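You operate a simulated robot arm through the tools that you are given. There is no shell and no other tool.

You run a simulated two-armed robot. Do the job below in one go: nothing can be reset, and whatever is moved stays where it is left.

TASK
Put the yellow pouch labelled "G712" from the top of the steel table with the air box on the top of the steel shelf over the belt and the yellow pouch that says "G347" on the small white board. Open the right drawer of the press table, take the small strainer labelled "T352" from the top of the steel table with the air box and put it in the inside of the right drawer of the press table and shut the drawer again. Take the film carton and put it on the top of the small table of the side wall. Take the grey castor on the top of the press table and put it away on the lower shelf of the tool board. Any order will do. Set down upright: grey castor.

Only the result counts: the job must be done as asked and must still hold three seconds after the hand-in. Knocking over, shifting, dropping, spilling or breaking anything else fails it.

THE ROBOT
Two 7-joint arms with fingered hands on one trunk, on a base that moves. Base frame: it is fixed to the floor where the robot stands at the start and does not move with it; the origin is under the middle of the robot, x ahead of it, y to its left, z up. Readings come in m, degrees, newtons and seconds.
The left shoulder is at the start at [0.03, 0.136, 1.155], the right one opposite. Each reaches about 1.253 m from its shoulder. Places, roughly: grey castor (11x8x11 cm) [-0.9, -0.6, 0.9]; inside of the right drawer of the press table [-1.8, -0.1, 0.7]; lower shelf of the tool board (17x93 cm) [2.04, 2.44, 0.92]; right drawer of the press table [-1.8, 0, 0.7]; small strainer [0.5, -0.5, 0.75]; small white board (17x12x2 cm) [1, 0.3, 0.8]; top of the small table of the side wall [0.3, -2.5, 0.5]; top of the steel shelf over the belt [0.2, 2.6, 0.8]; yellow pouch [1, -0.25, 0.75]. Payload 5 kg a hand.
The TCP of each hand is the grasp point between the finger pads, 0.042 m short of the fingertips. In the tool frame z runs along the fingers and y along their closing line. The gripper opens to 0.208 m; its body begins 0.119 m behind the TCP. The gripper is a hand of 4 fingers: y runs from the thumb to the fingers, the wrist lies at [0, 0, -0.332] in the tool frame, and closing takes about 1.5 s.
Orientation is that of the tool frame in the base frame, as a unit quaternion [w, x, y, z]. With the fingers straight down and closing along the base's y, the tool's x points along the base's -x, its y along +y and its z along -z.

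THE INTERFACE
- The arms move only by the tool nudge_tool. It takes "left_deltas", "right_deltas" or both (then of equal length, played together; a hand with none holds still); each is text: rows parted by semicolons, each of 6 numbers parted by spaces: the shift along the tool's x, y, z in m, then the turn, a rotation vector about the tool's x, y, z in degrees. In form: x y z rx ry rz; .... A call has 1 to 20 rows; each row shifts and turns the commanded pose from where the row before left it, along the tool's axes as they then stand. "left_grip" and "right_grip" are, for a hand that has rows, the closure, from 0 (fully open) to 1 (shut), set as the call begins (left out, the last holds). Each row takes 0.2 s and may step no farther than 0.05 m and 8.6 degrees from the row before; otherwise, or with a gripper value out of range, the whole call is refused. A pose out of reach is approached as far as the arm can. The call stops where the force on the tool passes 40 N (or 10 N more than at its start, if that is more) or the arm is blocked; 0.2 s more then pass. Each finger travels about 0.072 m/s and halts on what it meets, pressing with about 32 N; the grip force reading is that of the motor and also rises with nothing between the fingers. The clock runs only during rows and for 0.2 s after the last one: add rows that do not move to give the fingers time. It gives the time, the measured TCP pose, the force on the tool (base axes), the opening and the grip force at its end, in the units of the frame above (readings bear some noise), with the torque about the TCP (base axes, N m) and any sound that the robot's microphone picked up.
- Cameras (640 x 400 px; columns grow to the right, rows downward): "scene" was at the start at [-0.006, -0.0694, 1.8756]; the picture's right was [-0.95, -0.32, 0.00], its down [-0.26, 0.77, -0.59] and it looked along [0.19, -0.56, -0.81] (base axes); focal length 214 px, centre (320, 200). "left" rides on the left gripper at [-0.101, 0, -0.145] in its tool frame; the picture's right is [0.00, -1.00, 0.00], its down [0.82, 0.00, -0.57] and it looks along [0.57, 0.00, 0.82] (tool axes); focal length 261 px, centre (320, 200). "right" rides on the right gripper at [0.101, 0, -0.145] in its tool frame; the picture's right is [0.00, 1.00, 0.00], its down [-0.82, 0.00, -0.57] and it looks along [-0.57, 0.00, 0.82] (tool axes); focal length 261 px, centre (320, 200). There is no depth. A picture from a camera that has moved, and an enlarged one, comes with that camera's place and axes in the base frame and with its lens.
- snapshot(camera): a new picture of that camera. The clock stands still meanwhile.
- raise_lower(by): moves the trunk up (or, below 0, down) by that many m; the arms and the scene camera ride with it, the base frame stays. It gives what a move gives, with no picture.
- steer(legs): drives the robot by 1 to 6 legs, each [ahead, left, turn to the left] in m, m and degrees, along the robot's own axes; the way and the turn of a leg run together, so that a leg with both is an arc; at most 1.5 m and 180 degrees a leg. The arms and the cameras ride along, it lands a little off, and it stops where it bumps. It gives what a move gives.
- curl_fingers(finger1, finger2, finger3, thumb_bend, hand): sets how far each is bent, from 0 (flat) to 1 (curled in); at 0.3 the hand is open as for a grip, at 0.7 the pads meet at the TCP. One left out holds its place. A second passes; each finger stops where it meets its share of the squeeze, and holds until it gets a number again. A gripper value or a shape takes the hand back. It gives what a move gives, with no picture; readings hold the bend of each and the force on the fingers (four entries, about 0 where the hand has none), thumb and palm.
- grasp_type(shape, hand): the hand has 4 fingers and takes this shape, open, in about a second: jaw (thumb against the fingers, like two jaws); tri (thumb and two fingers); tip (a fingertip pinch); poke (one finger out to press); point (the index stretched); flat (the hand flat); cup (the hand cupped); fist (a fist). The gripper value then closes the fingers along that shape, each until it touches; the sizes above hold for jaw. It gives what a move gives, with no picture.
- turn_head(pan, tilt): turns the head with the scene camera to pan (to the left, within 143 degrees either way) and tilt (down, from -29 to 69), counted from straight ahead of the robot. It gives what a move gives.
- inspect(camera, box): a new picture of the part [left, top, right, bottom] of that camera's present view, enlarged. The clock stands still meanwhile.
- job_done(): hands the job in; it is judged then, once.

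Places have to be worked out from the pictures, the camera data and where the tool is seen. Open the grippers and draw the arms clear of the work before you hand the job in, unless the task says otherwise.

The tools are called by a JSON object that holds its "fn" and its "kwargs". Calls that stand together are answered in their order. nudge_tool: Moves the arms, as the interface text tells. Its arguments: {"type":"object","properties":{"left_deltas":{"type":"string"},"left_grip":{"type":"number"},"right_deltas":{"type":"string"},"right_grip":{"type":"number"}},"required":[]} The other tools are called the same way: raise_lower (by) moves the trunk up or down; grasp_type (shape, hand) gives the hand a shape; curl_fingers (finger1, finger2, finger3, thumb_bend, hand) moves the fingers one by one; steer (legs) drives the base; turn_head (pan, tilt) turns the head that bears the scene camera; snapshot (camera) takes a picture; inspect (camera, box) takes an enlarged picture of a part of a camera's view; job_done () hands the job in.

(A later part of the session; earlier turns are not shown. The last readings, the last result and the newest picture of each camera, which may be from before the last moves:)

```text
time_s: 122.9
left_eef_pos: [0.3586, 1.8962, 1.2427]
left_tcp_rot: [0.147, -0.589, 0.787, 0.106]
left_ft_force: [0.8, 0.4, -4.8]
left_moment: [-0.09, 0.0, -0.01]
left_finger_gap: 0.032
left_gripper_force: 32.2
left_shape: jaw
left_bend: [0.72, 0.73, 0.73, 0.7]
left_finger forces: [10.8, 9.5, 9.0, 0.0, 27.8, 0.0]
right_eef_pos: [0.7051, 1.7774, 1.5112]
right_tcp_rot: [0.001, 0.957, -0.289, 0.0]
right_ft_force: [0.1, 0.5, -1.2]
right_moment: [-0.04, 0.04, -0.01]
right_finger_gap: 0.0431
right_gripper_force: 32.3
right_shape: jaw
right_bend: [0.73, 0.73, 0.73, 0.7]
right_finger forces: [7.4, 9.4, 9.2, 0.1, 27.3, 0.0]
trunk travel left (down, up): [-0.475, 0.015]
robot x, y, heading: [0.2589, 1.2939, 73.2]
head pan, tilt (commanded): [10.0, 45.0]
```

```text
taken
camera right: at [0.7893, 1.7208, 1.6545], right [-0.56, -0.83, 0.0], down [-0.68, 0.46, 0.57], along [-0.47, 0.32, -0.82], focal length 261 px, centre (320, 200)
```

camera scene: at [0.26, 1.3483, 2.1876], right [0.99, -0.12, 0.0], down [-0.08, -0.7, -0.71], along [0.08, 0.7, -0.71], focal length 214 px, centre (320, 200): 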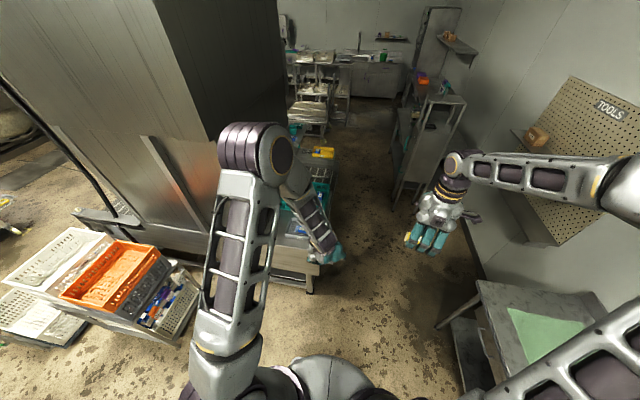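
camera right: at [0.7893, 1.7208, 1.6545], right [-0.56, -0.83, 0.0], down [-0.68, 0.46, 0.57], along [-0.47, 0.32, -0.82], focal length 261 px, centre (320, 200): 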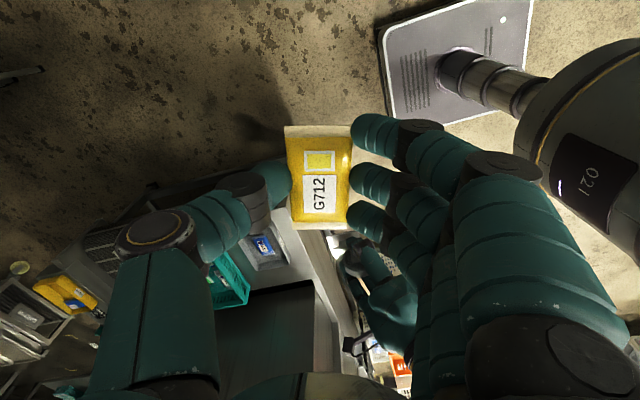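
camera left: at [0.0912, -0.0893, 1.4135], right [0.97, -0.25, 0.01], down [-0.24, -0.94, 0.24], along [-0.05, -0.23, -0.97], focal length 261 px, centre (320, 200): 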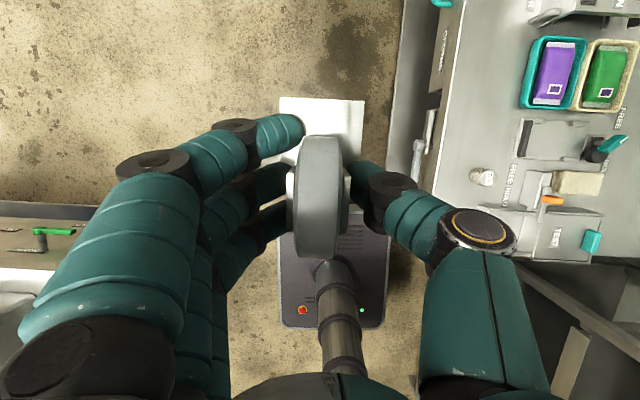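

The left arm hides the bench, so I'll set the castor down first. I sidestep right, drive ahead past the bench, and turn to face the tool board.

{"fn": "steer", "kwargs": {"legs": [[0, -0.47, 0], [1.45, 0, 0]]}}

{"fn": "turn_head", "kwargs": {"pan": -70, "tilt": 35}}

{"fn": "snapshot", "kwargs": {"camera": "scene"}}

```text
time_s: 132.5
left_eef_pos: [1.1902, 3.1506, 1.2413]
left_tcp_rot: [0.145, -0.599, 0.78, 0.108]
left_ft_force: [-0.4, 0.5, -4.3]
left_moment: [-0.05, 0.03, 0.04]
left_finger_gap: 0.0321
left_gripper_force: 32.1
left_shape: jaw
left_bend: [0.72, 0.73, 0.73, 0.7]
left_finger forces: [11.0, 9.5, 8.8, 0.1, 27.7, 0.0]
right_eef_pos: [1.5391, 3.0398, 1.5114]
right_tcp_rot: [0.0, 0.961, -0.277, 0.0]
right_ft_force: [0.0, 0.4, 0.1]
right_moment: [0.01, 0.03, -0.02]
right_finger_gap: 0.0434
right_gripper_force: 32.5
right_shape: jaw
right_bend: [0.73, 0.73, 0.73, 0.7]
right_finger forces: [7.3, 9.4, 9.2, 0.0, 27.3, 0.0]
trunk travel left (down, up): [-0.475, 0.015]
robot x, y, heading: [1.1082, 2.5464, 74.7]
head pan, tilt (commanded): [10.0, 45.0]
```

```text
time_s: 134.0
left_eef_pos: [1.1899, 3.1498, 1.242]
left_tcp_rot: [0.146, -0.599, 0.78, 0.108]
left_ft_force: [0.9, -0.4, -4.1]
left_moment: [-0.05, 0.03, 0.0]
left_finger_gap: 0.0321
left_gripper_force: 31.7
left_shape: jaw
left_bend: [0.72, 0.73, 0.73, 0.7]
left_finger forces: [11.0, 9.5, 8.8, 0.1, 27.7, 0.0]
right_eef_pos: [1.5398, 3.0394, 1.5108]
right_tcp_rot: [0.0, 0.961, -0.277, 0.0]
right_ft_force: [-0.8, 0.0, -0.1]
right_moment: [0.03, 0.0, -0.01]
right_finger_gap: 0.0432
right_gripper_force: 31.6
right_shape: jaw
right_bend: [0.73, 0.73, 0.73, 0.7]
right_finger forces: [7.5, 9.3, 9.2, 0.0, 27.3, 0.0]
trunk travel left (down, up): [-0.475, 0.015]
robot x, y, heading: [1.1045, 2.5476, 74.8]
head pan, tilt (commanded): [-70.0, 35.0]
```

```text
taken
camera scene: at [1.185, 2.5258, 2.2024], right [0.08, -1.0, 0.0], down [-0.57, -0.05, -0.82], along [0.82, 0.07, -0.57], focal length 214 px, centre (320, 200)
```

scene: 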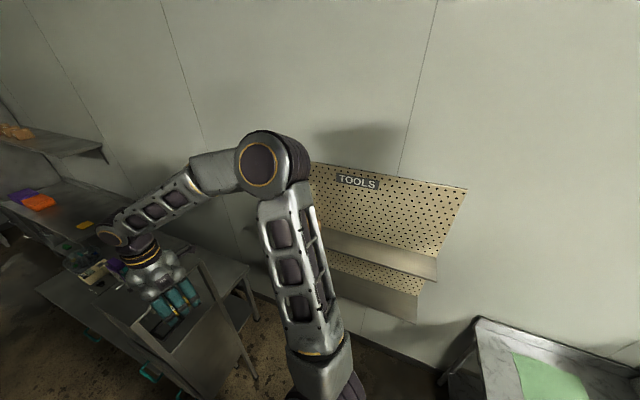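

The tool board is on the right wall with two shelves. I turn right 91° to face it.

{"fn": "steer", "kwargs": {"legs": [[0, 0, -91]]}}

{"fn": "turn_head", "kwargs": {"pan": 0, "tilt": 40}}

{"fn": "snapshot", "kwargs": {"camera": "scene"}}

{"fn": "snapshot", "kwargs": {"camera": "left"}}

```text
time_s: 138.3
left_eef_pos: [1.7059, 2.4498, 1.2414]
left_tcp_rot: [0.179, 0.136, 0.974, -0.028]
left_ft_force: [-0.7, 0.4, -4.1]
left_moment: [0.02, 0.03, 0.0]
left_finger_gap: 0.0318
left_gripper_force: 32.0
left_shape: jaw
left_bend: [0.72, 0.73, 0.73, 0.7]
left_finger forces: [10.8, 9.8, 8.0, 0.0, 27.4, 0.0]
right_eef_pos: [1.5896, 2.103, 1.5123]
right_tcp_rot: [0.0, -0.477, 0.879, 0.0]
right_ft_force: [0.1, 0.8, -0.9]
right_moment: [0.03, -0.01, 0.02]
right_finger_gap: 0.0429
right_gripper_force: 32.2
right_shape: jaw
right_bend: [0.73, 0.73, 0.73, 0.7]
right_finger forces: [7.3, 9.2, 8.9, 0.0, 26.9, 0.0]
trunk travel left (down, up): [-0.475, 0.015]
robot x, y, heading: [1.1022, 2.5512, -16.5]
head pan, tilt (commanded): [-70.0, 35.0]
```

```text
time_s: 139.7
left_eef_pos: [1.7058, 2.451, 1.2424]
left_tcp_rot: [0.18, 0.136, 0.974, -0.028]
left_ft_force: [-0.1, -1.2, -4.0]
left_moment: [0.03, 0.06, 0.02]
left_finger_gap: 0.032
left_gripper_force: 32.6
left_shape: jaw
left_bend: [0.72, 0.73, 0.73, 0.7]
left_finger forces: [10.7, 9.7, 8.0, 0.0, 27.4, 0.0]
right_eef_pos: [1.5894, 2.1022, 1.5116]
right_tcp_rot: [0.0, -0.475, 0.88, 0.001]
right_ft_force: [0.7, 0.1, -0.6]
right_moment: [-0.02, 0.0, 0.01]
right_finger_gap: 0.0428
right_gripper_force: 32.3
right_shape: jaw
right_bend: [0.73, 0.73, 0.73, 0.7]
right_finger forces: [7.3, 9.1, 9.0, 0.0, 26.9, 0.1]
trunk travel left (down, up): [-0.475, 0.015]
robot x, y, heading: [1.1044, 2.5482, -16.6]
head pan, tilt (commanded): [0.0, 40.0]
```

```text
taken
camera scene: at [1.1585, 2.5311, 2.1949], right [-0.28, -0.96, 0.0], down [-0.62, 0.18, -0.77], along [0.73, -0.22, -0.64], focal length 214 px, centre (320, 200)
```

scene: 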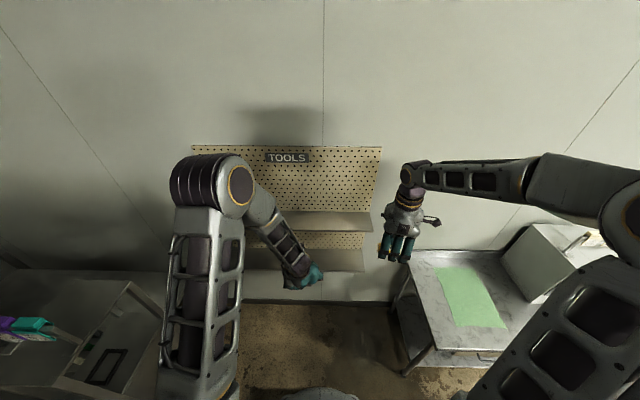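

```text
taken
camera left: at [1.7475, 2.4402, 1.4133], right [-0.27, -0.96, 0.01], down [-0.93, 0.27, 0.24], along [-0.23, 0.06, -0.97], focal length 261 px, centre (320, 200)
```

left: 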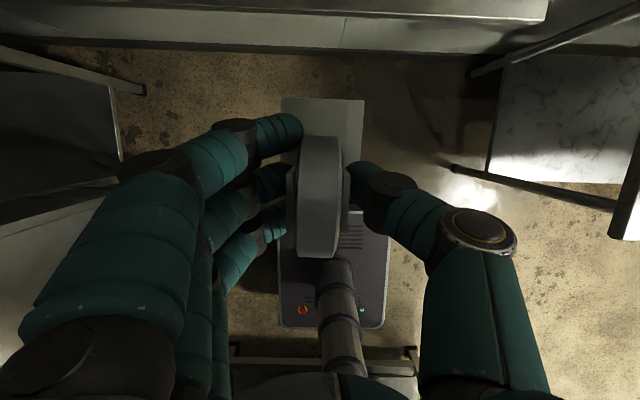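

I zoom in on the tool board's shelves.

{"fn": "inspect", "kwargs": {"camera": "scene", "box": [180, 130, 420, 310]}}

{"fn": "inspect", "kwargs": {"camera": "right", "box": [0, 0, 640, 400]}}

```text
2.22 times, centred on (300, 220) of scene
camera zoom: at [1.1585, 2.5311, 2.1949], right [-0.28, -0.96, 0.0], down [-0.62, 0.18, -0.77], along [0.73, -0.22, -0.64], focal length 477 px, centre (364, 156)
```

zoom: 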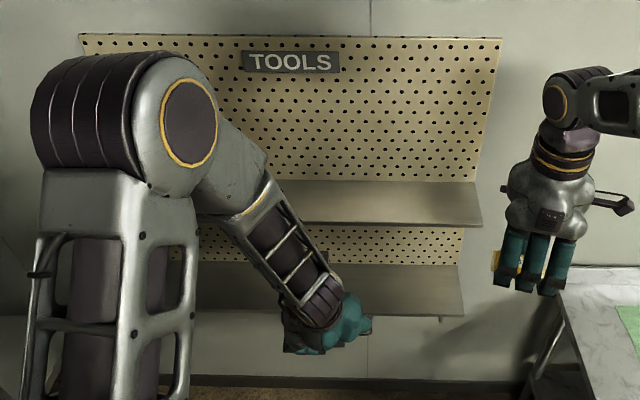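

```text
1.00 times, centred on (320, 200) of right (not enlarged: the box is as wide or as high as the picture)
camera zoom: at [1.5344, 2.0187, 1.6548], right [-0.83, 0.55, 0.0], down [0.45, 0.68, 0.57], along [0.31, 0.48, -0.82], focal length 261 px, centre (320, 200)
```

zoom: 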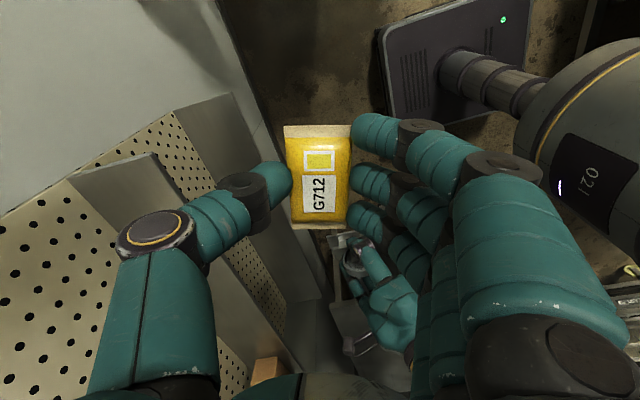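

Lower shelf front edge is ≈0.85 m ahead, top z ≈ 0.92; the upper shelf is at ≈1.31, so I must slide the castor in horizontally. I shift the base right 0.1 m to the visibly empty part and lower the left hand in front of the shelf.

{"fn": "steer", "kwargs": {"legs": [[0, -0.1, 0]]}}

{"fn": "nudge_tool", "kwargs": {"left_deltas": "-0.0027 0 0.0465 0 0 0; -0.0027 0 0.0465 0 0 0; -0.0027 0 0.0465 0 0 0; -0.0027 0 0.0465 0 0 0; -0.0027 0 0.0465 0 0 0; 0 0 0 0 0 0"}}

{"fn": "snapshot", "kwargs": {"camera": "left"}}

{"fn": "inspect", "kwargs": {"camera": "scene", "box": [180, 130, 420, 310]}}

{"fn": "snapshot", "kwargs": {"camera": "right"}}

```text
time_s: 140.8
left_eef_pos: [1.6748, 2.3507, 1.2412]
left_tcp_rot: [0.179, 0.137, 0.974, -0.029]
left_ft_force: [-0.3, -0.8, -3.8]
left_moment: [0.09, 0.04, 0.02]
left_finger_gap: 0.0319
left_gripper_force: 32.2
left_shape: jaw
left_bend: [0.72, 0.73, 0.73, 0.7]
left_finger forces: [11.0, 9.7, 8.0, 0.0, 28.0, 0.0]
right_eef_pos: [1.5594, 2.0025, 1.5116]
right_tcp_rot: [0.0, -0.475, 0.88, 0.0]
right_ft_force: [0.1, -0.4, -0.8]
right_moment: [0.06, -0.05, -0.02]
right_finger_gap: 0.0428
right_gripper_force: 32.3
right_shape: jaw
right_bend: [0.73, 0.73, 0.73, 0.7]
right_finger forces: [7.3, 9.3, 9.1, 0.1, 27.0, 0.1]
trunk travel left (down, up): [-0.475, 0.015]
robot x, y, heading: [1.0743, 2.4474, -16.3]
head pan, tilt (commanded): [0.0, 40.0]
```

```text
time_s: 142.2
left_eef_pos: [1.7664, 2.3221, 1.0302]
left_tcp_rot: [0.181, 0.137, 0.973, -0.028]
left_ft_force: [-0.5, -0.4, -4.2]
left_moment: [0.03, 0.01, 0.01]
left_finger_gap: 0.0319
left_gripper_force: 31.6
left_shape: jaw
left_bend: [0.72, 0.73, 0.73, 0.7]
left_finger forces: [11.1, 9.9, 8.1, 0.0, 27.6, 0.1]
right_eef_pos: [1.5578, 2.0045, 1.5123]
right_tcp_rot: [0.0, -0.476, 0.88, -0.001]
right_ft_force: [-0.2, -0.7, 0.1]
right_moment: [0.02, -0.1, -0.02]
right_finger_gap: 0.0427
right_gripper_force: 32.2
right_shape: jaw
right_bend: [0.73, 0.73, 0.73, 0.7]
right_finger forces: [7.2, 9.3, 9.1, 0.0, 27.0, 0.0]
trunk travel left (down, up): [-0.475, 0.015]
robot x, y, heading: [1.075, 2.4459, -16.6]
head pan, tilt (commanded): [0.0, 40.0]
```

```text
taken
camera left: at [1.8078, 2.3126, 1.2025], right [-0.27, -0.96, 0.01], down [-0.93, 0.27, 0.24], along [-0.23, 0.06, -0.97], focal length 261 px, centre (320, 200)
```

left: 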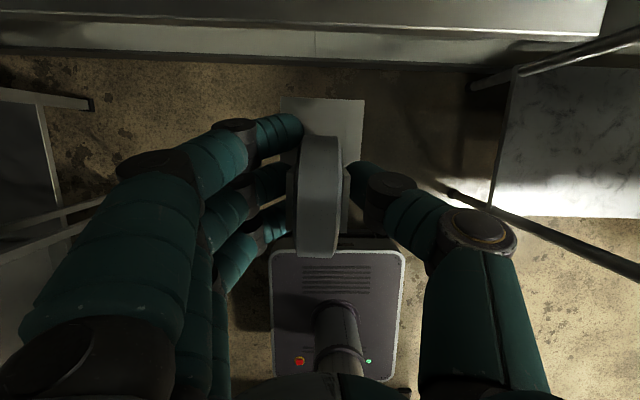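

```text
2.22 times, centred on (300, 220) of scene
camera zoom: at [1.1272, 2.432, 2.195], right [-0.28, -0.96, 0.0], down [-0.62, 0.18, -0.77], along [0.74, -0.22, -0.64], focal length 477 px, centre (364, 156)
```

zoom: 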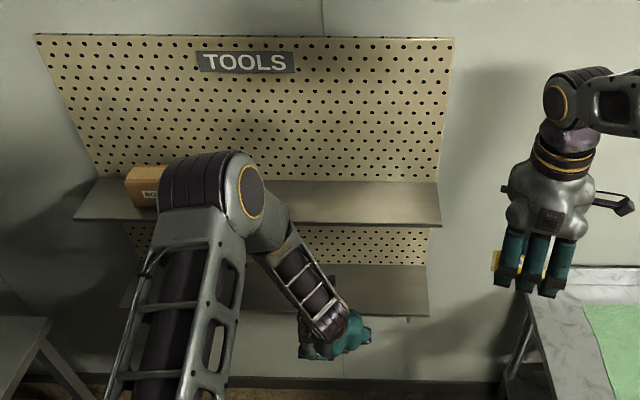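

```text
taken
camera right: at [1.5033, 1.9192, 1.6552], right [-0.83, 0.55, 0.0], down [0.45, 0.68, 0.57], along [0.32, 0.48, -0.82], focal length 261 px, centre (320, 200)
```

right: 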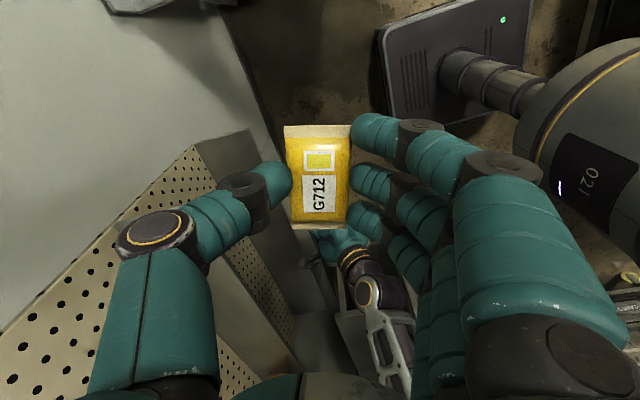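

The shelf edge is ~15 cm ahead of the TCP and the spot is free. I slide the castor in 18.5 cm horizontally, about 3–4 cm above the shelf.

{"fn": "nudge_tool", "kwargs": {"left_deltas": "-0.0349 0 0.0134 0 0 0; -0.0349 0 0.0134 0 0 0; -0.0349 0 0.0134 0 0 0; -0.0349 0 0.0134 0 0 0; -0.0349 0 0.0134 0 0 0; 0 0 0 0 0 0"}}

{"fn": "snapshot", "kwargs": {"camera": "left"}}

{"fn": "inspect", "kwargs": {"camera": "scene", "box": [180, 130, 420, 310]}}

```text
time_s: 143.7
left_eef_pos: [1.9466, 2.2693, 1.0292]
left_tcp_rot: [0.18, 0.136, 0.974, -0.028]
left_ft_force: [-0.2, 0.2, -3.9]
left_moment: [0.05, 0.02, 0.03]
left_finger_gap: 0.0317
left_gripper_force: 32.3
left_shape: jaw
left_bend: [0.72, 0.73, 0.73, 0.7]
left_finger forces: [11.2, 9.5, 8.3, 0.0, 27.2, 0.0]
right_eef_pos: [1.5589, 2.0027, 1.5122]
right_tcp_rot: [0.0, -0.476, 0.88, 0.0]
right_ft_force: [1.0, 0.9, -0.2]
right_moment: [0.0, -0.05, -0.01]
right_finger_gap: 0.0433
right_gripper_force: 32.4
right_shape: jaw
right_bend: [0.73, 0.73, 0.73, 0.7]
right_finger forces: [7.4, 9.3, 9.2, 0.1, 27.1, 0.1]
trunk travel left (down, up): [-0.475, 0.015]
robot x, y, heading: [1.076, 2.4463, -16.6]
head pan, tilt (commanded): [0.0, 40.0]
```

```text
taken
camera left: at [1.9882, 2.2605, 1.2008], right [-0.27, -0.96, 0.01], down [-0.93, 0.27, 0.24], along [-0.23, 0.06, -0.97], focal length 261 px, centre (320, 200)
```

left: 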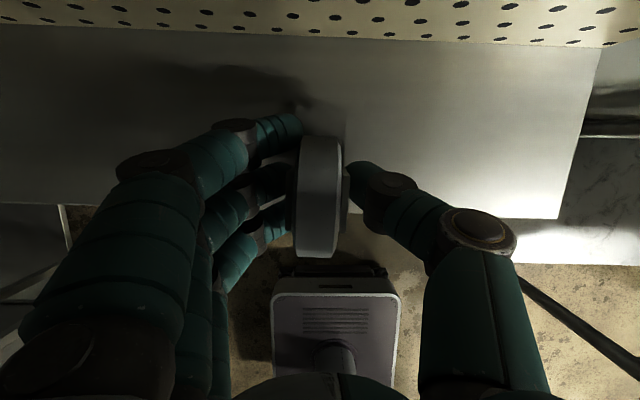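

```text
2.22 times, centred on (300, 220) of scene
camera zoom: at [1.1284, 2.4321, 2.1949], right [-0.28, -0.96, 0.0], down [-0.62, 0.18, -0.77], along [0.73, -0.22, -0.64], focal length 477 px, centre (364, 156)
```

zoom: 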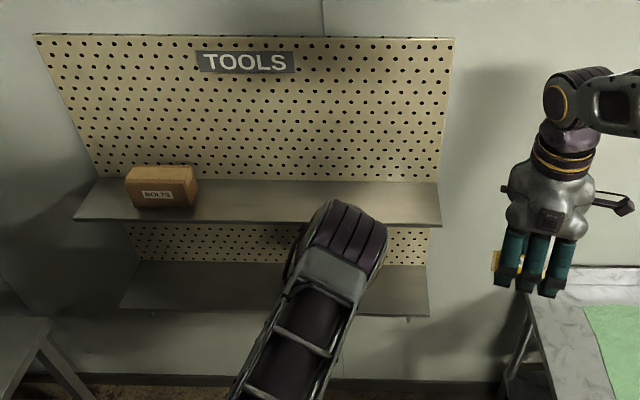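

The castor is over the shelf with its plate inside the front edge. I go 1.2 cm further in and then lower slowly until contact.

{"fn": "nudge_tool", "kwargs": {"left_deltas": "-0.0112 0 0.0043 0 0 0; 0.0036 0 0.0093 0 0 0; 0.0036 0 0.0093 0 0 0; 0.0018 0 0.0047 0 0 0; 0 0 0 0 0 0"}}

{"fn": "snapshot", "kwargs": {"camera": "left"}}

```text
time_s: 144.8
left_eef_pos: [1.9583, 2.2676, 1.0033]
left_tcp_rot: [0.18, 0.136, 0.974, -0.029]
left_ft_force: [-0.4, 0.0, -4.5]
left_moment: [0.02, 0.06, 0.02]
left_finger_gap: 0.0317
left_gripper_force: 32.3
left_shape: jaw
left_bend: [0.72, 0.73, 0.73, 0.7]
left_finger forces: [11.2, 9.6, 8.4, 0.0, 27.2, 0.0]
right_eef_pos: [1.5598, 2.004, 1.5124]
right_tcp_rot: [-0.001, -0.475, 0.88, 0.0]
right_ft_force: [-0.3, 0.5, -0.5]
right_moment: [-0.04, -0.02, 0.02]
right_finger_gap: 0.0431
right_gripper_force: 31.7
right_shape: jaw
right_bend: [0.73, 0.73, 0.73, 0.7]
right_finger forces: [7.3, 9.3, 9.1, 0.0, 27.0, 0.0]
trunk travel left (down, up): [-0.475, 0.015]
robot x, y, heading: [1.0752, 2.4454, -16.4]
head pan, tilt (commanded): [0.0, 40.0]
```

```text
taken
camera left: at [1.9995, 2.2572, 1.1747], right [-0.27, -0.96, 0.01], down [-0.93, 0.27, 0.24], along [-0.23, 0.06, -0.97], focal length 261 px, centre (320, 200)
```

left: 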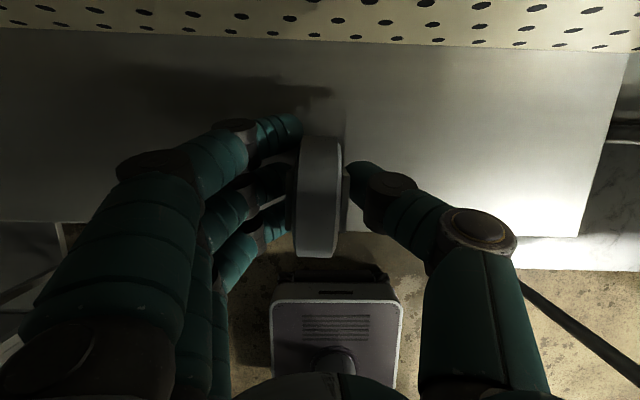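

Still hanging free at z 1.003; I continue down in 3 mm steps until the force changes.

{"fn": "nudge_tool", "kwargs": {"left_deltas": "0.0011 0 0.0028 0 0 0; 0.0011 0 0.0028 0 0 0; 0.0011 0 0.0028 0 0 0; 0 0 0 0 0 0"}}

```text
time_s: 145.8
left_eef_pos: [1.9584, 2.2669, 0.9947]
left_tcp_rot: [0.18, 0.136, 0.974, -0.028]
left_ft_force: [0.0, -0.5, -4.3]
left_moment: [0.01, 0.07, 0.01]
left_finger_gap: 0.0317
left_gripper_force: 31.6
left_shape: jaw
left_bend: [0.72, 0.73, 0.73, 0.7]
left_finger forces: [11.3, 9.6, 8.4, 0.0, 27.1, 0.0]
right_eef_pos: [1.5596, 2.0041, 1.5113]
right_tcp_rot: [0.0, -0.476, 0.88, 0.0]
right_ft_force: [1.1, -0.3, -0.4]
right_moment: [0.02, 0.02, -0.02]
right_finger_gap: 0.0427
right_gripper_force: 32.3
right_shape: jaw
right_bend: [0.73, 0.73, 0.73, 0.7]
right_finger forces: [7.3, 9.3, 9.0, 0.0, 27.1, 0.1]
trunk travel left (down, up): [-0.475, 0.015]
robot x, y, heading: [1.0769, 2.4498, -16.5]
head pan, tilt (commanded): [0.0, 40.0]
```

No contact yet; continuing.

{"fn": "nudge_tool", "kwargs": {"left_deltas": "0.0009 0 0.0023 0 0 0; 0.0009 0 0.0023 0 0 0; 0.0009 0 0.0023 0 0 0; 0 0 0 0 0 0"}}

```text
time_s: 146.8
left_eef_pos: [1.9592, 2.2662, 0.9873]
left_tcp_rot: [0.179, 0.137, 0.974, -0.029]
left_ft_force: [0.4, -0.2, -5.1]
left_moment: [0.04, 0.08, 0.02]
left_finger_gap: 0.0317
left_gripper_force: 31.9
left_shape: jaw
left_bend: [0.72, 0.73, 0.73, 0.7]
left_finger forces: [11.3, 9.6, 8.4, 0.0, 27.2, 0.1]
right_eef_pos: [1.5598, 2.0031, 1.5113]
right_tcp_rot: [0.0, -0.475, 0.88, 0.0]
right_ft_force: [0.0, -0.3, -0.5]
right_moment: [-0.02, 0.01, 0.0]
right_finger_gap: 0.0428
right_gripper_force: 31.8
right_shape: jaw
right_bend: [0.73, 0.73, 0.73, 0.7]
right_finger forces: [7.3, 9.3, 9.1, 0.0, 27.0, 0.0]
trunk travel left (down, up): [-0.475, 0.015]
robot x, y, heading: [1.0779, 2.4492, -16.5]
head pan, tilt (commanded): [0.0, 40.0]
```

Still free at 0.987; a few more small steps.

{"fn": "nudge_tool", "kwargs": {"left_deltas": "0.0008 0 0.002 0 0 0; 0.0008 0 0.002 0 0 0; 0.0008 0 0.002 0 0 0; 0 0 0 0 0 0"}}

{"fn": "snapshot", "kwargs": {"camera": "left"}}

```text
time_s: 147.8
left_eef_pos: [1.9593, 2.2666, 0.9837]
left_tcp_rot: [0.182, 0.137, 0.973, -0.029]
left_ft_force: [1.4, -1.0, 13.8]
left_moment: [0.22, -0.33, -0.01]
left_finger_gap: 0.0317
left_gripper_force: 31.9
left_shape: jaw
left_bend: [0.72, 0.73, 0.73, 0.7]
left_finger forces: [16.1, 10.2, 9.7, 0.0, 31.7, 0.1]
right_eef_pos: [1.5585, 2.003, 1.5123]
right_tcp_rot: [0.0, -0.476, 0.879, 0.0]
right_ft_force: [0.2, 0.6, -0.3]
right_moment: [0.0, 0.07, 0.01]
right_finger_gap: 0.0426
right_gripper_force: 31.4
right_shape: jaw
right_bend: [0.73, 0.73, 0.73, 0.7]
right_finger forces: [7.3, 9.3, 9.1, 0.0, 27.0, 0.0]
trunk travel left (down, up): [-0.475, 0.015]
robot x, y, heading: [1.0726, 2.4499, -16.5]
head pan, tilt (commanded): [0.0, 40.0]
```

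```text
taken
camera left: at [2.0011, 2.2568, 1.1552], right [-0.27, -0.96, 0.01], down [-0.93, 0.27, 0.24], along [-0.23, 0.06, -0.97], focal length 261 px, centre (320, 200)
```

left: 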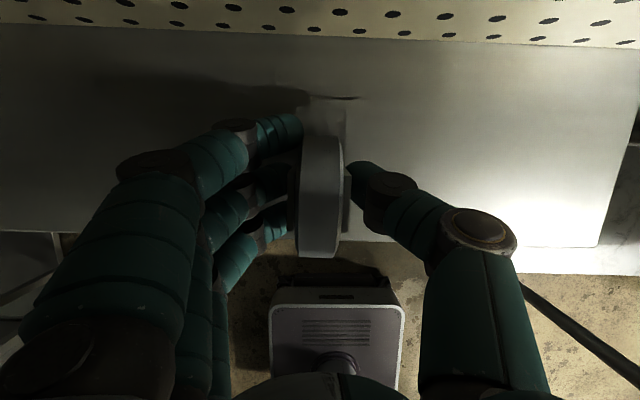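

Contact felt (+18 N). I open the hand moderately and look before withdrawing.

{"fn": "nudge_tool", "kwargs": {"left_deltas": "0 0 0 0 0 0; 0 0 0 0 0 0; 0 0 0 0 0 0; 0 0 0 0 0 0; 0 0 0 0 0 0", "left_grip": 0.68}}

{"fn": "snapshot", "kwargs": {"camera": "left"}}

```text
time_s: 149.1
left_eef_pos: [1.9601, 2.2673, 0.981]
left_tcp_rot: [0.179, 0.137, 0.974, -0.028]
left_ft_force: [-0.2, -0.3, 0.9]
left_moment: [0.02, -0.02, 0.01]
left_finger_gap: 0.0658
left_gripper_force: 0.1
left_shape: jaw
left_bend: [0.74, 0.74, 0.74, 0.7]
left_finger forces: [0.1, 0.0, 0.1, 0.0, 0.0, 0.1]
right_eef_pos: [1.559, 2.0036, 1.5119]
right_tcp_rot: [-0.001, -0.475, 0.88, 0.001]
right_ft_force: [-0.3, -0.7, -0.1]
right_moment: [-0.01, 0.01, -0.02]
right_finger_gap: 0.0427
right_gripper_force: 31.7
right_shape: jaw
right_bend: [0.73, 0.73, 0.73, 0.7]
right_finger forces: [7.4, 9.3, 9.1, 0.0, 27.0, 0.0]
trunk travel left (down, up): [-0.475, 0.015]
robot x, y, heading: [1.0758, 2.4504, -16.5]
head pan, tilt (commanded): [0.0, 40.0]
```

```text
taken
camera left: at [2.0005, 2.2573, 1.1527], right [-0.27, -0.96, 0.01], down [-0.93, 0.27, 0.24], along [-0.23, 0.06, -0.97], focal length 261 px, centre (320, 200)
```

left: 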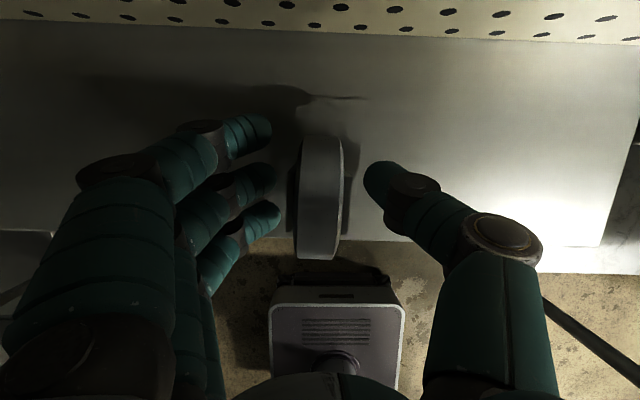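

The castor stands on its own. I withdraw the hand straight back.

{"fn": "nudge_tool", "kwargs": {"left_deltas": "0.017 0 -0.011 0 0 0; 0.037 0 -0.0143 0 0 0; 0.037 0 -0.0143 0 0 0; 0.037 0 -0.0143 0 0 0; 0.037 0 -0.0143 0 0 0; 0.037 0 -0.0143 0 0 0; 0.037 0 -0.0143 0 0 0; 0 0 0 0 0 0"}}

{"fn": "snapshot", "kwargs": {"camera": "left"}}

{"fn": "inspect", "kwargs": {"camera": "scene", "box": [180, 130, 420, 310]}}

```text
time_s: 150.8
left_eef_pos: [1.7084, 2.3373, 0.9853]
left_tcp_rot: [0.179, 0.137, 0.974, -0.028]
left_ft_force: [0.2, -0.6, -0.9]
left_moment: [0.02, 0.03, 0.0]
left_finger_gap: 0.0661
left_gripper_force: 0.1
left_shape: jaw
left_bend: [0.74, 0.74, 0.74, 0.7]
left_finger forces: [0.0, 0.0, 0.1, 0.0, 0.0, 0.1]
right_eef_pos: [1.5614, 2.0038, 1.5109]
right_tcp_rot: [0.0, -0.475, 0.88, 0.0]
right_ft_force: [0.5, 0.1, -1.5]
right_moment: [0.04, 0.05, 0.01]
right_finger_gap: 0.043
right_gripper_force: 31.9
right_shape: jaw
right_bend: [0.73, 0.73, 0.73, 0.7]
right_finger forces: [7.3, 9.2, 9.3, 0.1, 27.1, 0.1]
trunk travel left (down, up): [-0.475, 0.015]
robot x, y, heading: [1.076, 2.4474, -16.8]
head pan, tilt (commanded): [0.0, 40.0]
```

```text
taken
camera left: at [1.7497, 2.3272, 1.1557], right [-0.27, -0.96, 0.01], down [-0.93, 0.27, 0.24], along [-0.23, 0.06, -0.97], focal length 261 px, centre (320, 200)
```

left: 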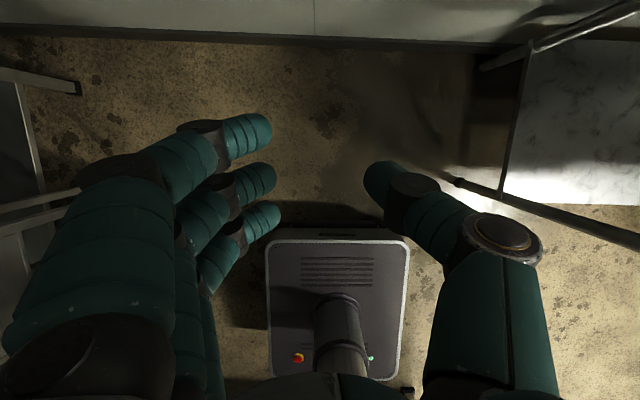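

```text
2.22 times, centred on (300, 220) of scene
camera zoom: at [1.1298, 2.4313, 2.1949], right [-0.28, -0.96, 0.0], down [-0.62, 0.18, -0.77], along [0.73, -0.22, -0.64], focal length 477 px, centre (364, 156)
```

zoom: 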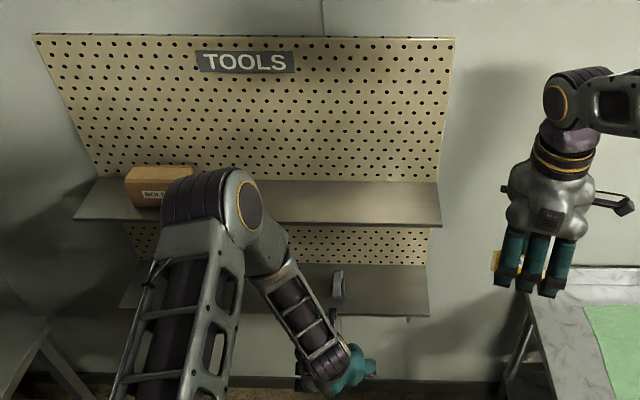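

The castor stands on the lower shelf; I zoom to verify it's upright and inside the edge.

{"fn": "inspect", "kwargs": {"camera": "scene", "box": [280, 230, 340, 280]}}

```text
8.00 times, centred on (310, 255) of scene
camera zoom: at [1.1298, 2.4313, 2.1949], right [-0.28, -0.96, 0.0], down [-0.62, 0.18, -0.77], along [0.73, -0.22, -0.64], focal length 1716 px, centre (400, -240)
```

zoom: 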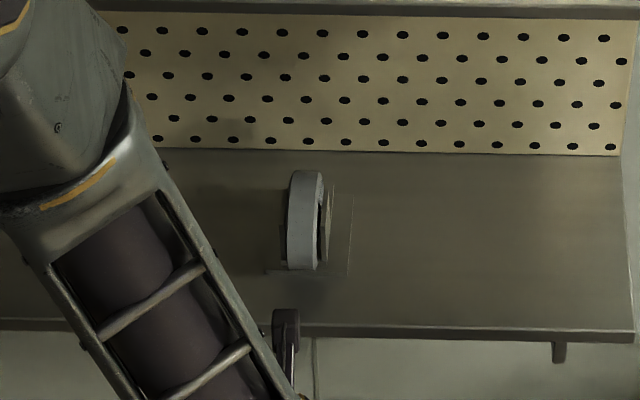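

The castor is properly placed. I raise and straighten the left hand, then turn around to face the belt bench from its side.

{"fn": "nudge_tool", "kwargs": {"left_deltas": "-0.004 0 -0.0453 0 0 0; -0.004 0 -0.0453 0 0 0; -0.004 0 -0.0453 0 0 0; -0.004 0 -0.0453 0 0 0; -0.004 0 -0.0453 0 0 0; -0.004 0 -0.0453 0 0 0; -0.004 0 -0.0453 0 0 0; -0.004 0 -0.0453 0 0 0; 0 0 0 0 7 0; 0 0 0 0 7 0; 0 0 0 0 7 0; 0 0 0 0 0 0"}}

{"fn": "steer", "kwargs": {"legs": [[0, 0, 179]]}}

{"fn": "turn_head", "kwargs": {"pan": 0, "tilt": 45}}

{"fn": "snapshot", "kwargs": {"camera": "scene"}}

{"fn": "snapshot", "kwargs": {"camera": "right"}}

```text
time_s: 153.4
left_eef_pos: [1.6157, 2.3686, 1.3368]
left_tcp_rot: [-0.001, 0.14, 0.99, -0.004]
left_ft_force: [-0.3, -0.4, -1.0]
left_moment: [0.11, -0.01, -0.01]
left_finger_gap: 0.0661
left_gripper_force: 0.1
left_shape: jaw
left_bend: [0.74, 0.74, 0.74, 0.7]
left_finger forces: [0.0, 0.0, 0.0, 0.0, 0.0, 0.0]
right_eef_pos: [1.5597, 2.0019, 1.5118]
right_tcp_rot: [0.0, -0.475, 0.88, 0.0]
right_ft_force: [0.0, -0.3, -0.3]
right_moment: [0.07, -0.06, -0.02]
right_finger_gap: 0.0427
right_gripper_force: 32.2
right_shape: jaw
right_bend: [0.73, 0.73, 0.73, 0.7]
right_finger forces: [7.3, 9.2, 9.0, 0.0, 27.0, 0.1]
trunk travel left (down, up): [-0.475, 0.015]
robot x, y, heading: [1.0756, 2.4485, -16.3]
head pan, tilt (commanded): [0.0, 40.0]
```

```text
time_s: 161.1
left_eef_pos: [0.5375, 2.5464, 1.3353]
left_tcp_rot: [-0.004, 0.987, -0.158, 0.001]
left_ft_force: [0.0, 0.9, -0.5]
left_moment: [-0.02, 0.0, -0.02]
left_finger_gap: 0.0663
left_gripper_force: 0.0
left_shape: jaw
left_bend: [0.74, 0.74, 0.74, 0.7]
left_finger forces: [0.0, 0.0, 0.2, 0.0, 0.0, 0.0]
right_eef_pos: [0.6073, 2.9097, 1.5109]
right_tcp_rot: [0.001, 0.888, 0.459, 0.0]
right_ft_force: [-0.2, -0.2, -1.0]
right_moment: [-0.01, -0.01, -0.01]
right_finger_gap: 0.0426
right_gripper_force: 32.1
right_shape: jaw
right_bend: [0.73, 0.73, 0.73, 0.71]
right_finger forces: [7.2, 9.1, 8.7, 0.0, 26.2, 0.1]
trunk travel left (down, up): [-0.475, 0.015]
robot x, y, heading: [1.0756, 2.4458, 161.1]
head pan, tilt (commanded): [0.0, 40.0]
```

```text
time_s: 161.8
left_eef_pos: [0.5395, 2.5458, 1.3359]
left_tcp_rot: [-0.004, 0.987, -0.159, 0.002]
left_ft_force: [-0.5, -0.4, 0.2]
left_moment: [0.03, -0.01, 0.02]
left_finger_gap: 0.0664
left_gripper_force: 0.2
left_shape: jaw
left_bend: [0.74, 0.74, 0.74, 0.7]
left_finger forces: [0.2, 0.0, 0.1, 0.0, 0.0, 0.1]
right_eef_pos: [0.6075, 2.9103, 1.5107]
right_tcp_rot: [0.0, 0.889, 0.458, -0.001]
right_ft_force: [1.0, 0.6, -0.5]
right_moment: [0.02, -0.01, 0.02]
right_finger_gap: 0.0425
right_gripper_force: 31.9
right_shape: jaw
right_bend: [0.73, 0.73, 0.73, 0.71]
right_finger forces: [7.2, 9.1, 8.7, 0.0, 26.2, 0.0]
trunk travel left (down, up): [-0.475, 0.015]
robot x, y, heading: [1.0755, 2.4473, 161.4]
head pan, tilt (commanded): [0.0, 45.0]
```

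```text
taken
camera scene: at [1.0265, 2.4644, 2.1877], right [0.32, 0.95, 0.0], down [0.67, -0.23, -0.71], along [-0.67, 0.23, -0.71], focal length 214 px, centre (320, 200)
```

scene: 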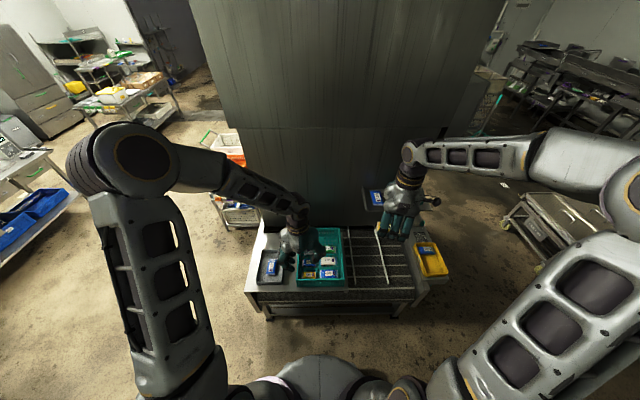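

```text
taken
camera right: at [0.6669, 2.9916, 1.6548], right [0.81, -0.58, 0.0], down [-0.48, -0.67, 0.57], along [-0.33, -0.46, -0.82], focal length 261 px, centre (320, 200)
```

right: 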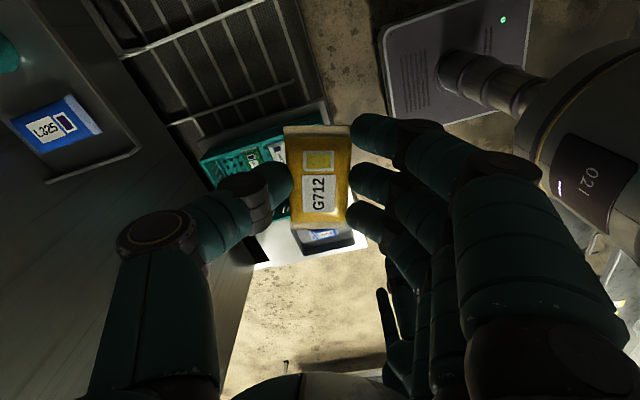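

I see a bench with a grey tray, a teal crate, then the belt with rails, a yellow tray, and a small wall shelf with a blue pouch. I zoom to tell which is the "steel shelf over the belt".

{"fn": "inspect", "kwargs": {"camera": "scene", "box": [230, 170, 470, 330]}}

{"fn": "inspect", "kwargs": {"camera": "right", "box": [0, 0, 400, 280]}}

{"fn": "snapshot", "kwargs": {"camera": "left"}}

```text
2.50 times, centred on (350, 250) of scene
camera zoom: at [1.0265, 2.4644, 2.1877], right [0.32, 0.95, 0.0], down [0.67, -0.23, -0.71], along [-0.67, 0.23, -0.71], focal length 536 px, centre (245, 75)
```

zoom: 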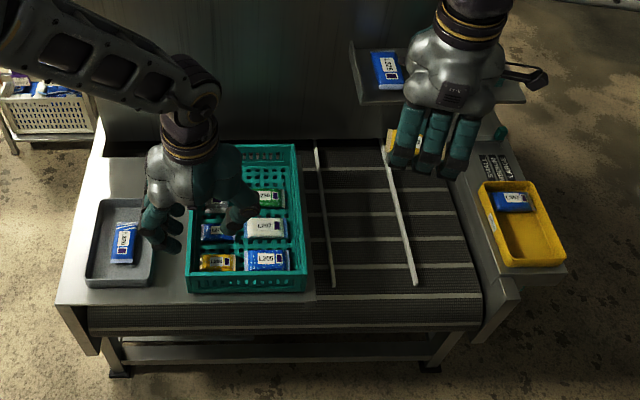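

```text
1.43 times, centred on (200, 140) of right
camera zoom: at [0.6669, 2.9916, 1.6548], right [0.81, -0.58, 0.0], down [-0.48, -0.67, 0.57], along [-0.33, -0.46, -0.82], focal length 372 px, centre (491, 286)
```

zoom: 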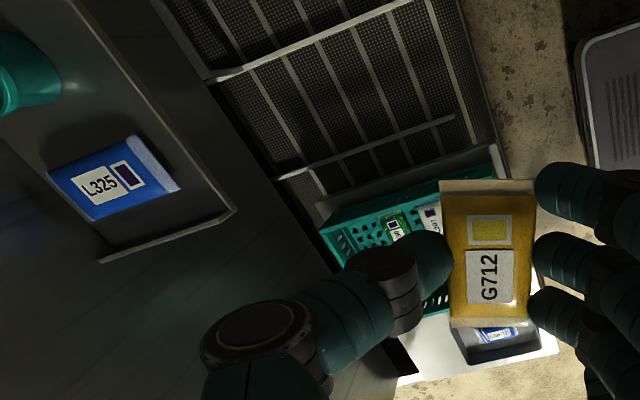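

```text
taken
camera left: at [0.442, 2.5768, 1.4815], right [0.31, 0.95, 0.01], down [0.78, -0.26, 0.57], along [0.55, -0.17, -0.82], focal length 261 px, centre (320, 200)
```

left: 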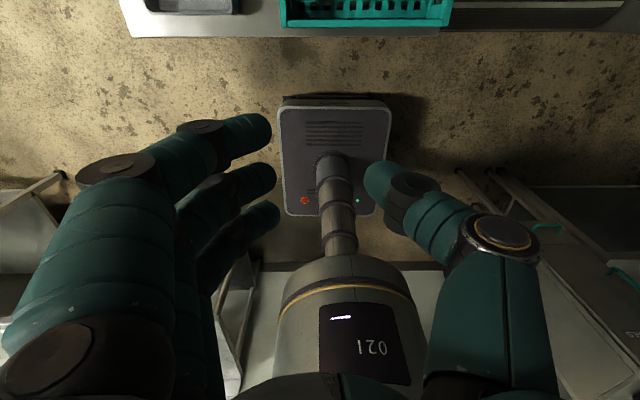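

The deck carrying the grey tray and teal crate lies over the belt at about [0.25, 2.57, 0.8], which matches the given place. There is free deck behind the tray; I shift left and closer and look again.

{"fn": "steer", "kwargs": {"legs": [[0.14, 0.38, 0]]}}

{"fn": "snapshot", "kwargs": {"camera": "scene"}}

{"fn": "inspect", "kwargs": {"camera": "scene", "box": [260, 170, 500, 350]}}

```text
time_s: 164.2
left_eef_pos: [0.2859, 2.2457, 1.3363]
left_tcp_rot: [-0.003, 0.987, -0.164, 0.001]
left_ft_force: [0.3, 0.0, -0.3]
left_moment: [-0.05, 0.01, -0.03]
left_finger_gap: 0.0663
left_gripper_force: 0.0
left_shape: jaw
left_bend: [0.74, 0.74, 0.74, 0.7]
left_finger forces: [0.0, 0.1, 0.0, 0.1, 0.0, 0.0]
right_eef_pos: [0.3584, 2.6087, 1.5118]
right_tcp_rot: [0.0, 0.891, 0.454, 0.0]
right_ft_force: [-1.5, -0.2, -0.8]
right_moment: [0.0, 0.01, 0.03]
right_finger_gap: 0.0421
right_gripper_force: 32.0
right_shape: jaw
right_bend: [0.73, 0.73, 0.73, 0.71]
right_finger forces: [7.2, 9.1, 8.9, 0.1, 26.2, 0.0]
trunk travel left (down, up): [-0.475, 0.015]
robot x, y, heading: [0.8199, 2.1418, 160.8]
head pan, tilt (commanded): [0.0, 45.0]
```

```text
taken
camera scene: at [0.7733, 2.1594, 2.1877], right [0.33, 0.94, 0.0], down [0.67, -0.23, -0.71], along [-0.67, 0.23, -0.71], focal length 214 px, centre (320, 200)
```

scene: 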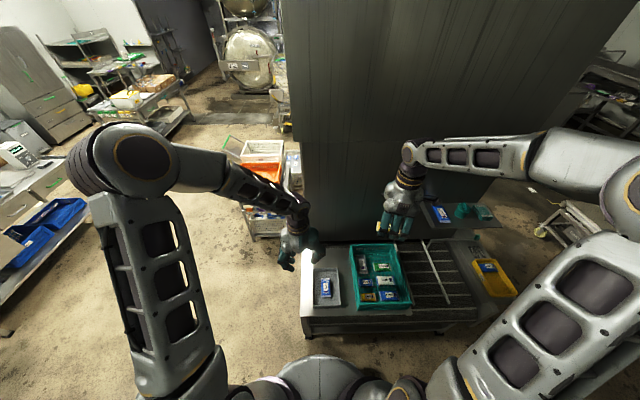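

```text
2.22 times, centred on (380, 260) of scene
camera zoom: at [0.7733, 2.1594, 2.1877], right [0.33, 0.94, 0.0], down [0.67, -0.23, -0.71], along [-0.67, 0.23, -0.71], focal length 477 px, centre (187, 67)
```

zoom: 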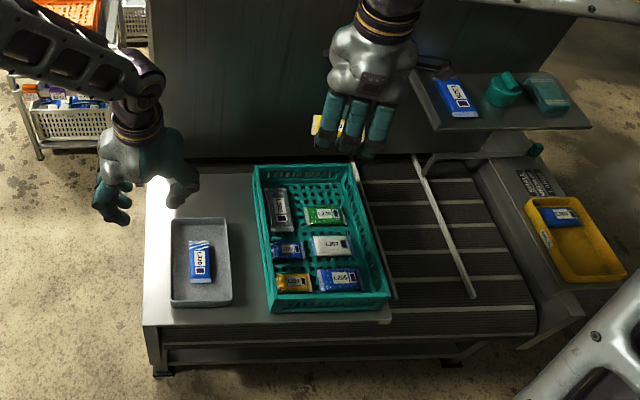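

The free deck area is behind the grey tray (about ahead 0.76–0.96 m). I turn the right hand to square with the robot and move the left hand out of the way.

{"fn": "nudge_tool", "kwargs": {"left_deltas": "0 0.04 0 0 0 0; 0 0.04 0 0 0 0; 0 0.04 0 0 0 0; 0 0.04 0 0 0 0; 0 0.04 0 0 0 0; 0 0 0 0 0 0; 0 0 0 0 0 0; 0 0 0 0 0 0; 0 0 0 0 0 0", "right_deltas": "0 0 0 0 0 8.13; 0 0 0 0 0 8.13; 0 0 0 0 0 8.13; 0 0 0 0 0 8.13; 0 0 0 0 0 8.13; 0 0 0 0 0 8.13; 0 0 0 0 0 8.13; 0 0 0 0 0 8.13; 0 0 0 0 0 8.13"}}

{"fn": "snapshot", "kwargs": {"camera": "scene"}}

{"fn": "snapshot", "kwargs": {"camera": "right"}}

```text
time_s: 166.2
left_eef_pos: [0.2209, 2.0583, 1.3354]
left_tcp_rot: [-0.003, 0.987, -0.163, 0.0]
left_ft_force: [-0.2, 1.0, 0.0]
left_moment: [-0.05, -0.01, 0.02]
left_finger_gap: 0.0665
left_gripper_force: 0.0
left_shape: jaw
left_bend: [0.74, 0.74, 0.74, 0.7]
left_finger forces: [0.1, 0.0, 0.0, 0.1, 0.0, 0.0]
right_eef_pos: [0.3584, 2.6088, 1.5118]
right_tcp_rot: [-0.001, 0.986, -0.168, 0.001]
right_ft_force: [0.2, 1.3, -0.9]
right_moment: [-0.07, 0.02, -0.02]
right_finger_gap: 0.0425
right_gripper_force: 32.1
right_shape: jaw
right_bend: [0.73, 0.73, 0.73, 0.71]
right_finger forces: [7.2, 9.2, 8.9, 0.1, 26.2, 0.0]
trunk travel left (down, up): [-0.475, 0.015]
robot x, y, heading: [0.8225, 2.1457, 160.7]
head pan, tilt (commanded): [0.0, 45.0]
```

```text
taken
camera scene: at [0.7729, 2.1598, 2.1876], right [0.33, 0.94, 0.0], down [0.67, -0.23, -0.71], along [-0.67, 0.23, -0.71], focal length 214 px, centre (320, 200)
```

scene: 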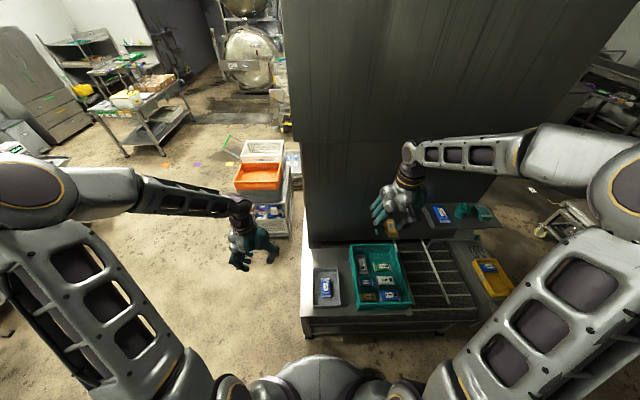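

```text
taken
camera right: at [0.4539, 2.5748, 1.6545], right [-0.33, -0.94, 0.0], down [-0.77, 0.27, 0.57], along [-0.54, 0.19, -0.82], focal length 261 px, centre (320, 200)
```

right: 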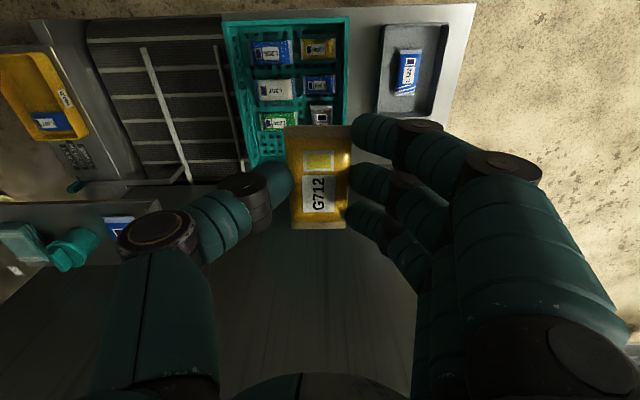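

I zoom on the deck region behind the tray to confirm it's empty.

{"fn": "inspect", "kwargs": {"camera": "scene", "box": [280, 220, 420, 330]}}

{"fn": "inspect", "kwargs": {"camera": "right", "box": [200, 0, 500, 220]}}

```text
3.64 times, centred on (350, 275) of scene
camera zoom: at [0.7729, 2.1598, 2.1876], right [0.33, 0.94, 0.0], down [0.67, -0.23, -0.71], along [-0.67, 0.23, -0.71], focal length 780 px, centre (211, -73)
```

zoom: 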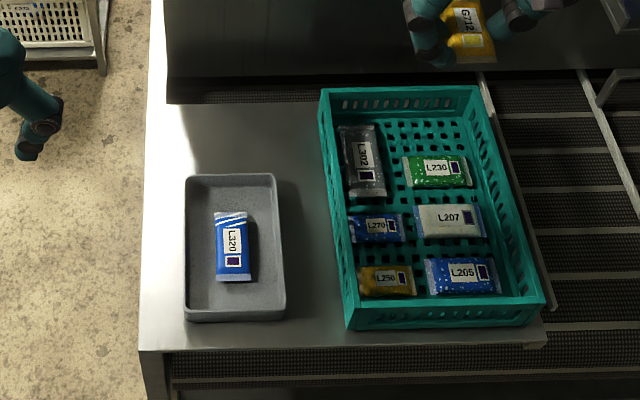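

```text
1.82 times, centred on (350, 110) of right
camera zoom: at [0.4539, 2.5748, 1.6545], right [-0.33, -0.94, 0.0], down [-0.77, 0.27, 0.57], along [-0.54, 0.19, -0.82], focal length 474 px, centre (266, 364)
```

zoom: 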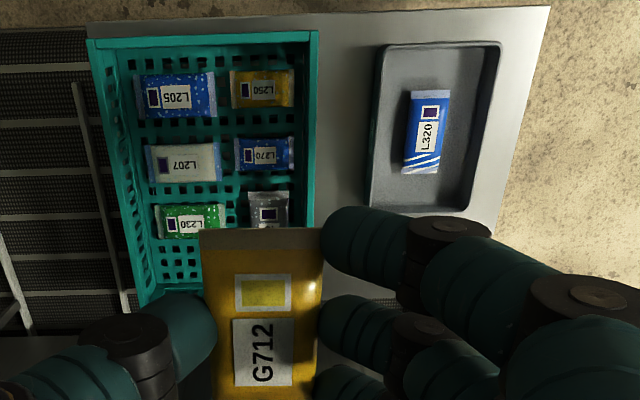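

The deck is plainly visible with an empty area behind the tray. I carry the pouch over that spot (about [0.06, 2.46]) and down to z 1.15.

{"fn": "nudge_tool", "kwargs": {"right_deltas": "-0.0213 0.0217 0.0327 0 0 0; -0.0213 0.0217 0.0327 0 0 0; -0.0213 0.0217 0.0327 0 0 0; -0.0213 0.0217 0.0327 0 0 0; -0.0213 0.0217 0.0327 0 0 0; -0.0213 0.0217 0.0327 0 0 0; -0.0213 0.0217 0.0327 0 0 0; -0.0213 0.0217 0.0327 0 0 0; -0.0213 0.0217 0.0327 0 0 0; -0.0213 0.0217 0.0327 0 0 0; -0.0213 0.0217 0.0327 0 0 0; 0 0 0 0 0 0"}}

{"fn": "snapshot", "kwargs": {"camera": "right"}}

{"fn": "inspect", "kwargs": {"camera": "scene", "box": [280, 180, 440, 300]}}

```text
time_s: 168.8
left_eef_pos: [0.2225, 2.058, 1.3363]
left_tcp_rot: [-0.003, 0.987, -0.164, 0.001]
left_ft_force: [-0.1, 0.0, 0.6]
left_moment: [-0.06, 0.11, 0.02]
left_finger_gap: 0.0663
left_gripper_force: 0.0
left_shape: jaw
left_bend: [0.74, 0.74, 0.74, 0.7]
left_finger forces: [0.0, 0.0, 0.0, 0.1, 0.1, 0.1]
right_eef_pos: [0.0622, 2.4577, 1.1521]
right_tcp_rot: [0.0, 0.986, -0.166, 0.0]
right_ft_force: [0.5, 0.0, -0.1]
right_moment: [-0.02, 0.06, -0.05]
right_finger_gap: 0.0426
right_gripper_force: 32.2
right_shape: jaw
right_bend: [0.73, 0.73, 0.73, 0.71]
right_finger forces: [7.3, 9.1, 8.9, 0.0, 26.6, 0.1]
trunk travel left (down, up): [-0.475, 0.015]
robot x, y, heading: [0.8224, 2.1442, 160.8]
head pan, tilt (commanded): [0.0, 45.0]
```

```text
taken
camera right: at [0.1566, 2.4241, 1.2958], right [-0.33, -0.94, 0.0], down [-0.77, 0.27, 0.57], along [-0.54, 0.19, -0.82], focal length 261 px, centre (320, 200)
```

right: 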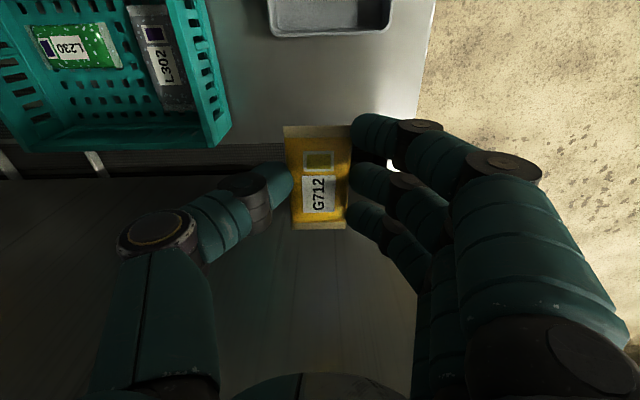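

```text
3.33 times, centred on (360, 240) of scene
camera zoom: at [0.7749, 2.1595, 2.1878], right [0.33, 0.94, 0.0], down [0.67, -0.23, -0.71], along [-0.67, 0.23, -0.71], focal length 715 px, centre (187, 67)
```

zoom: 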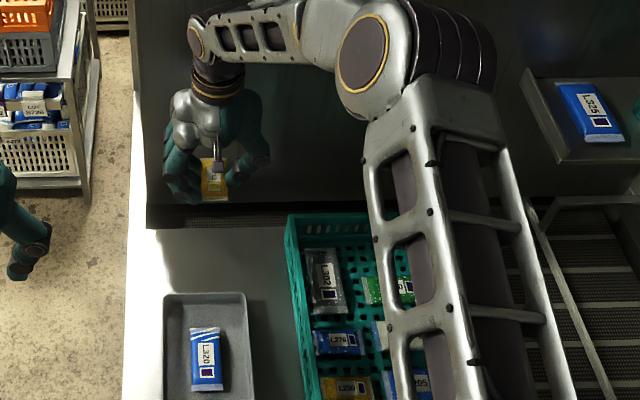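

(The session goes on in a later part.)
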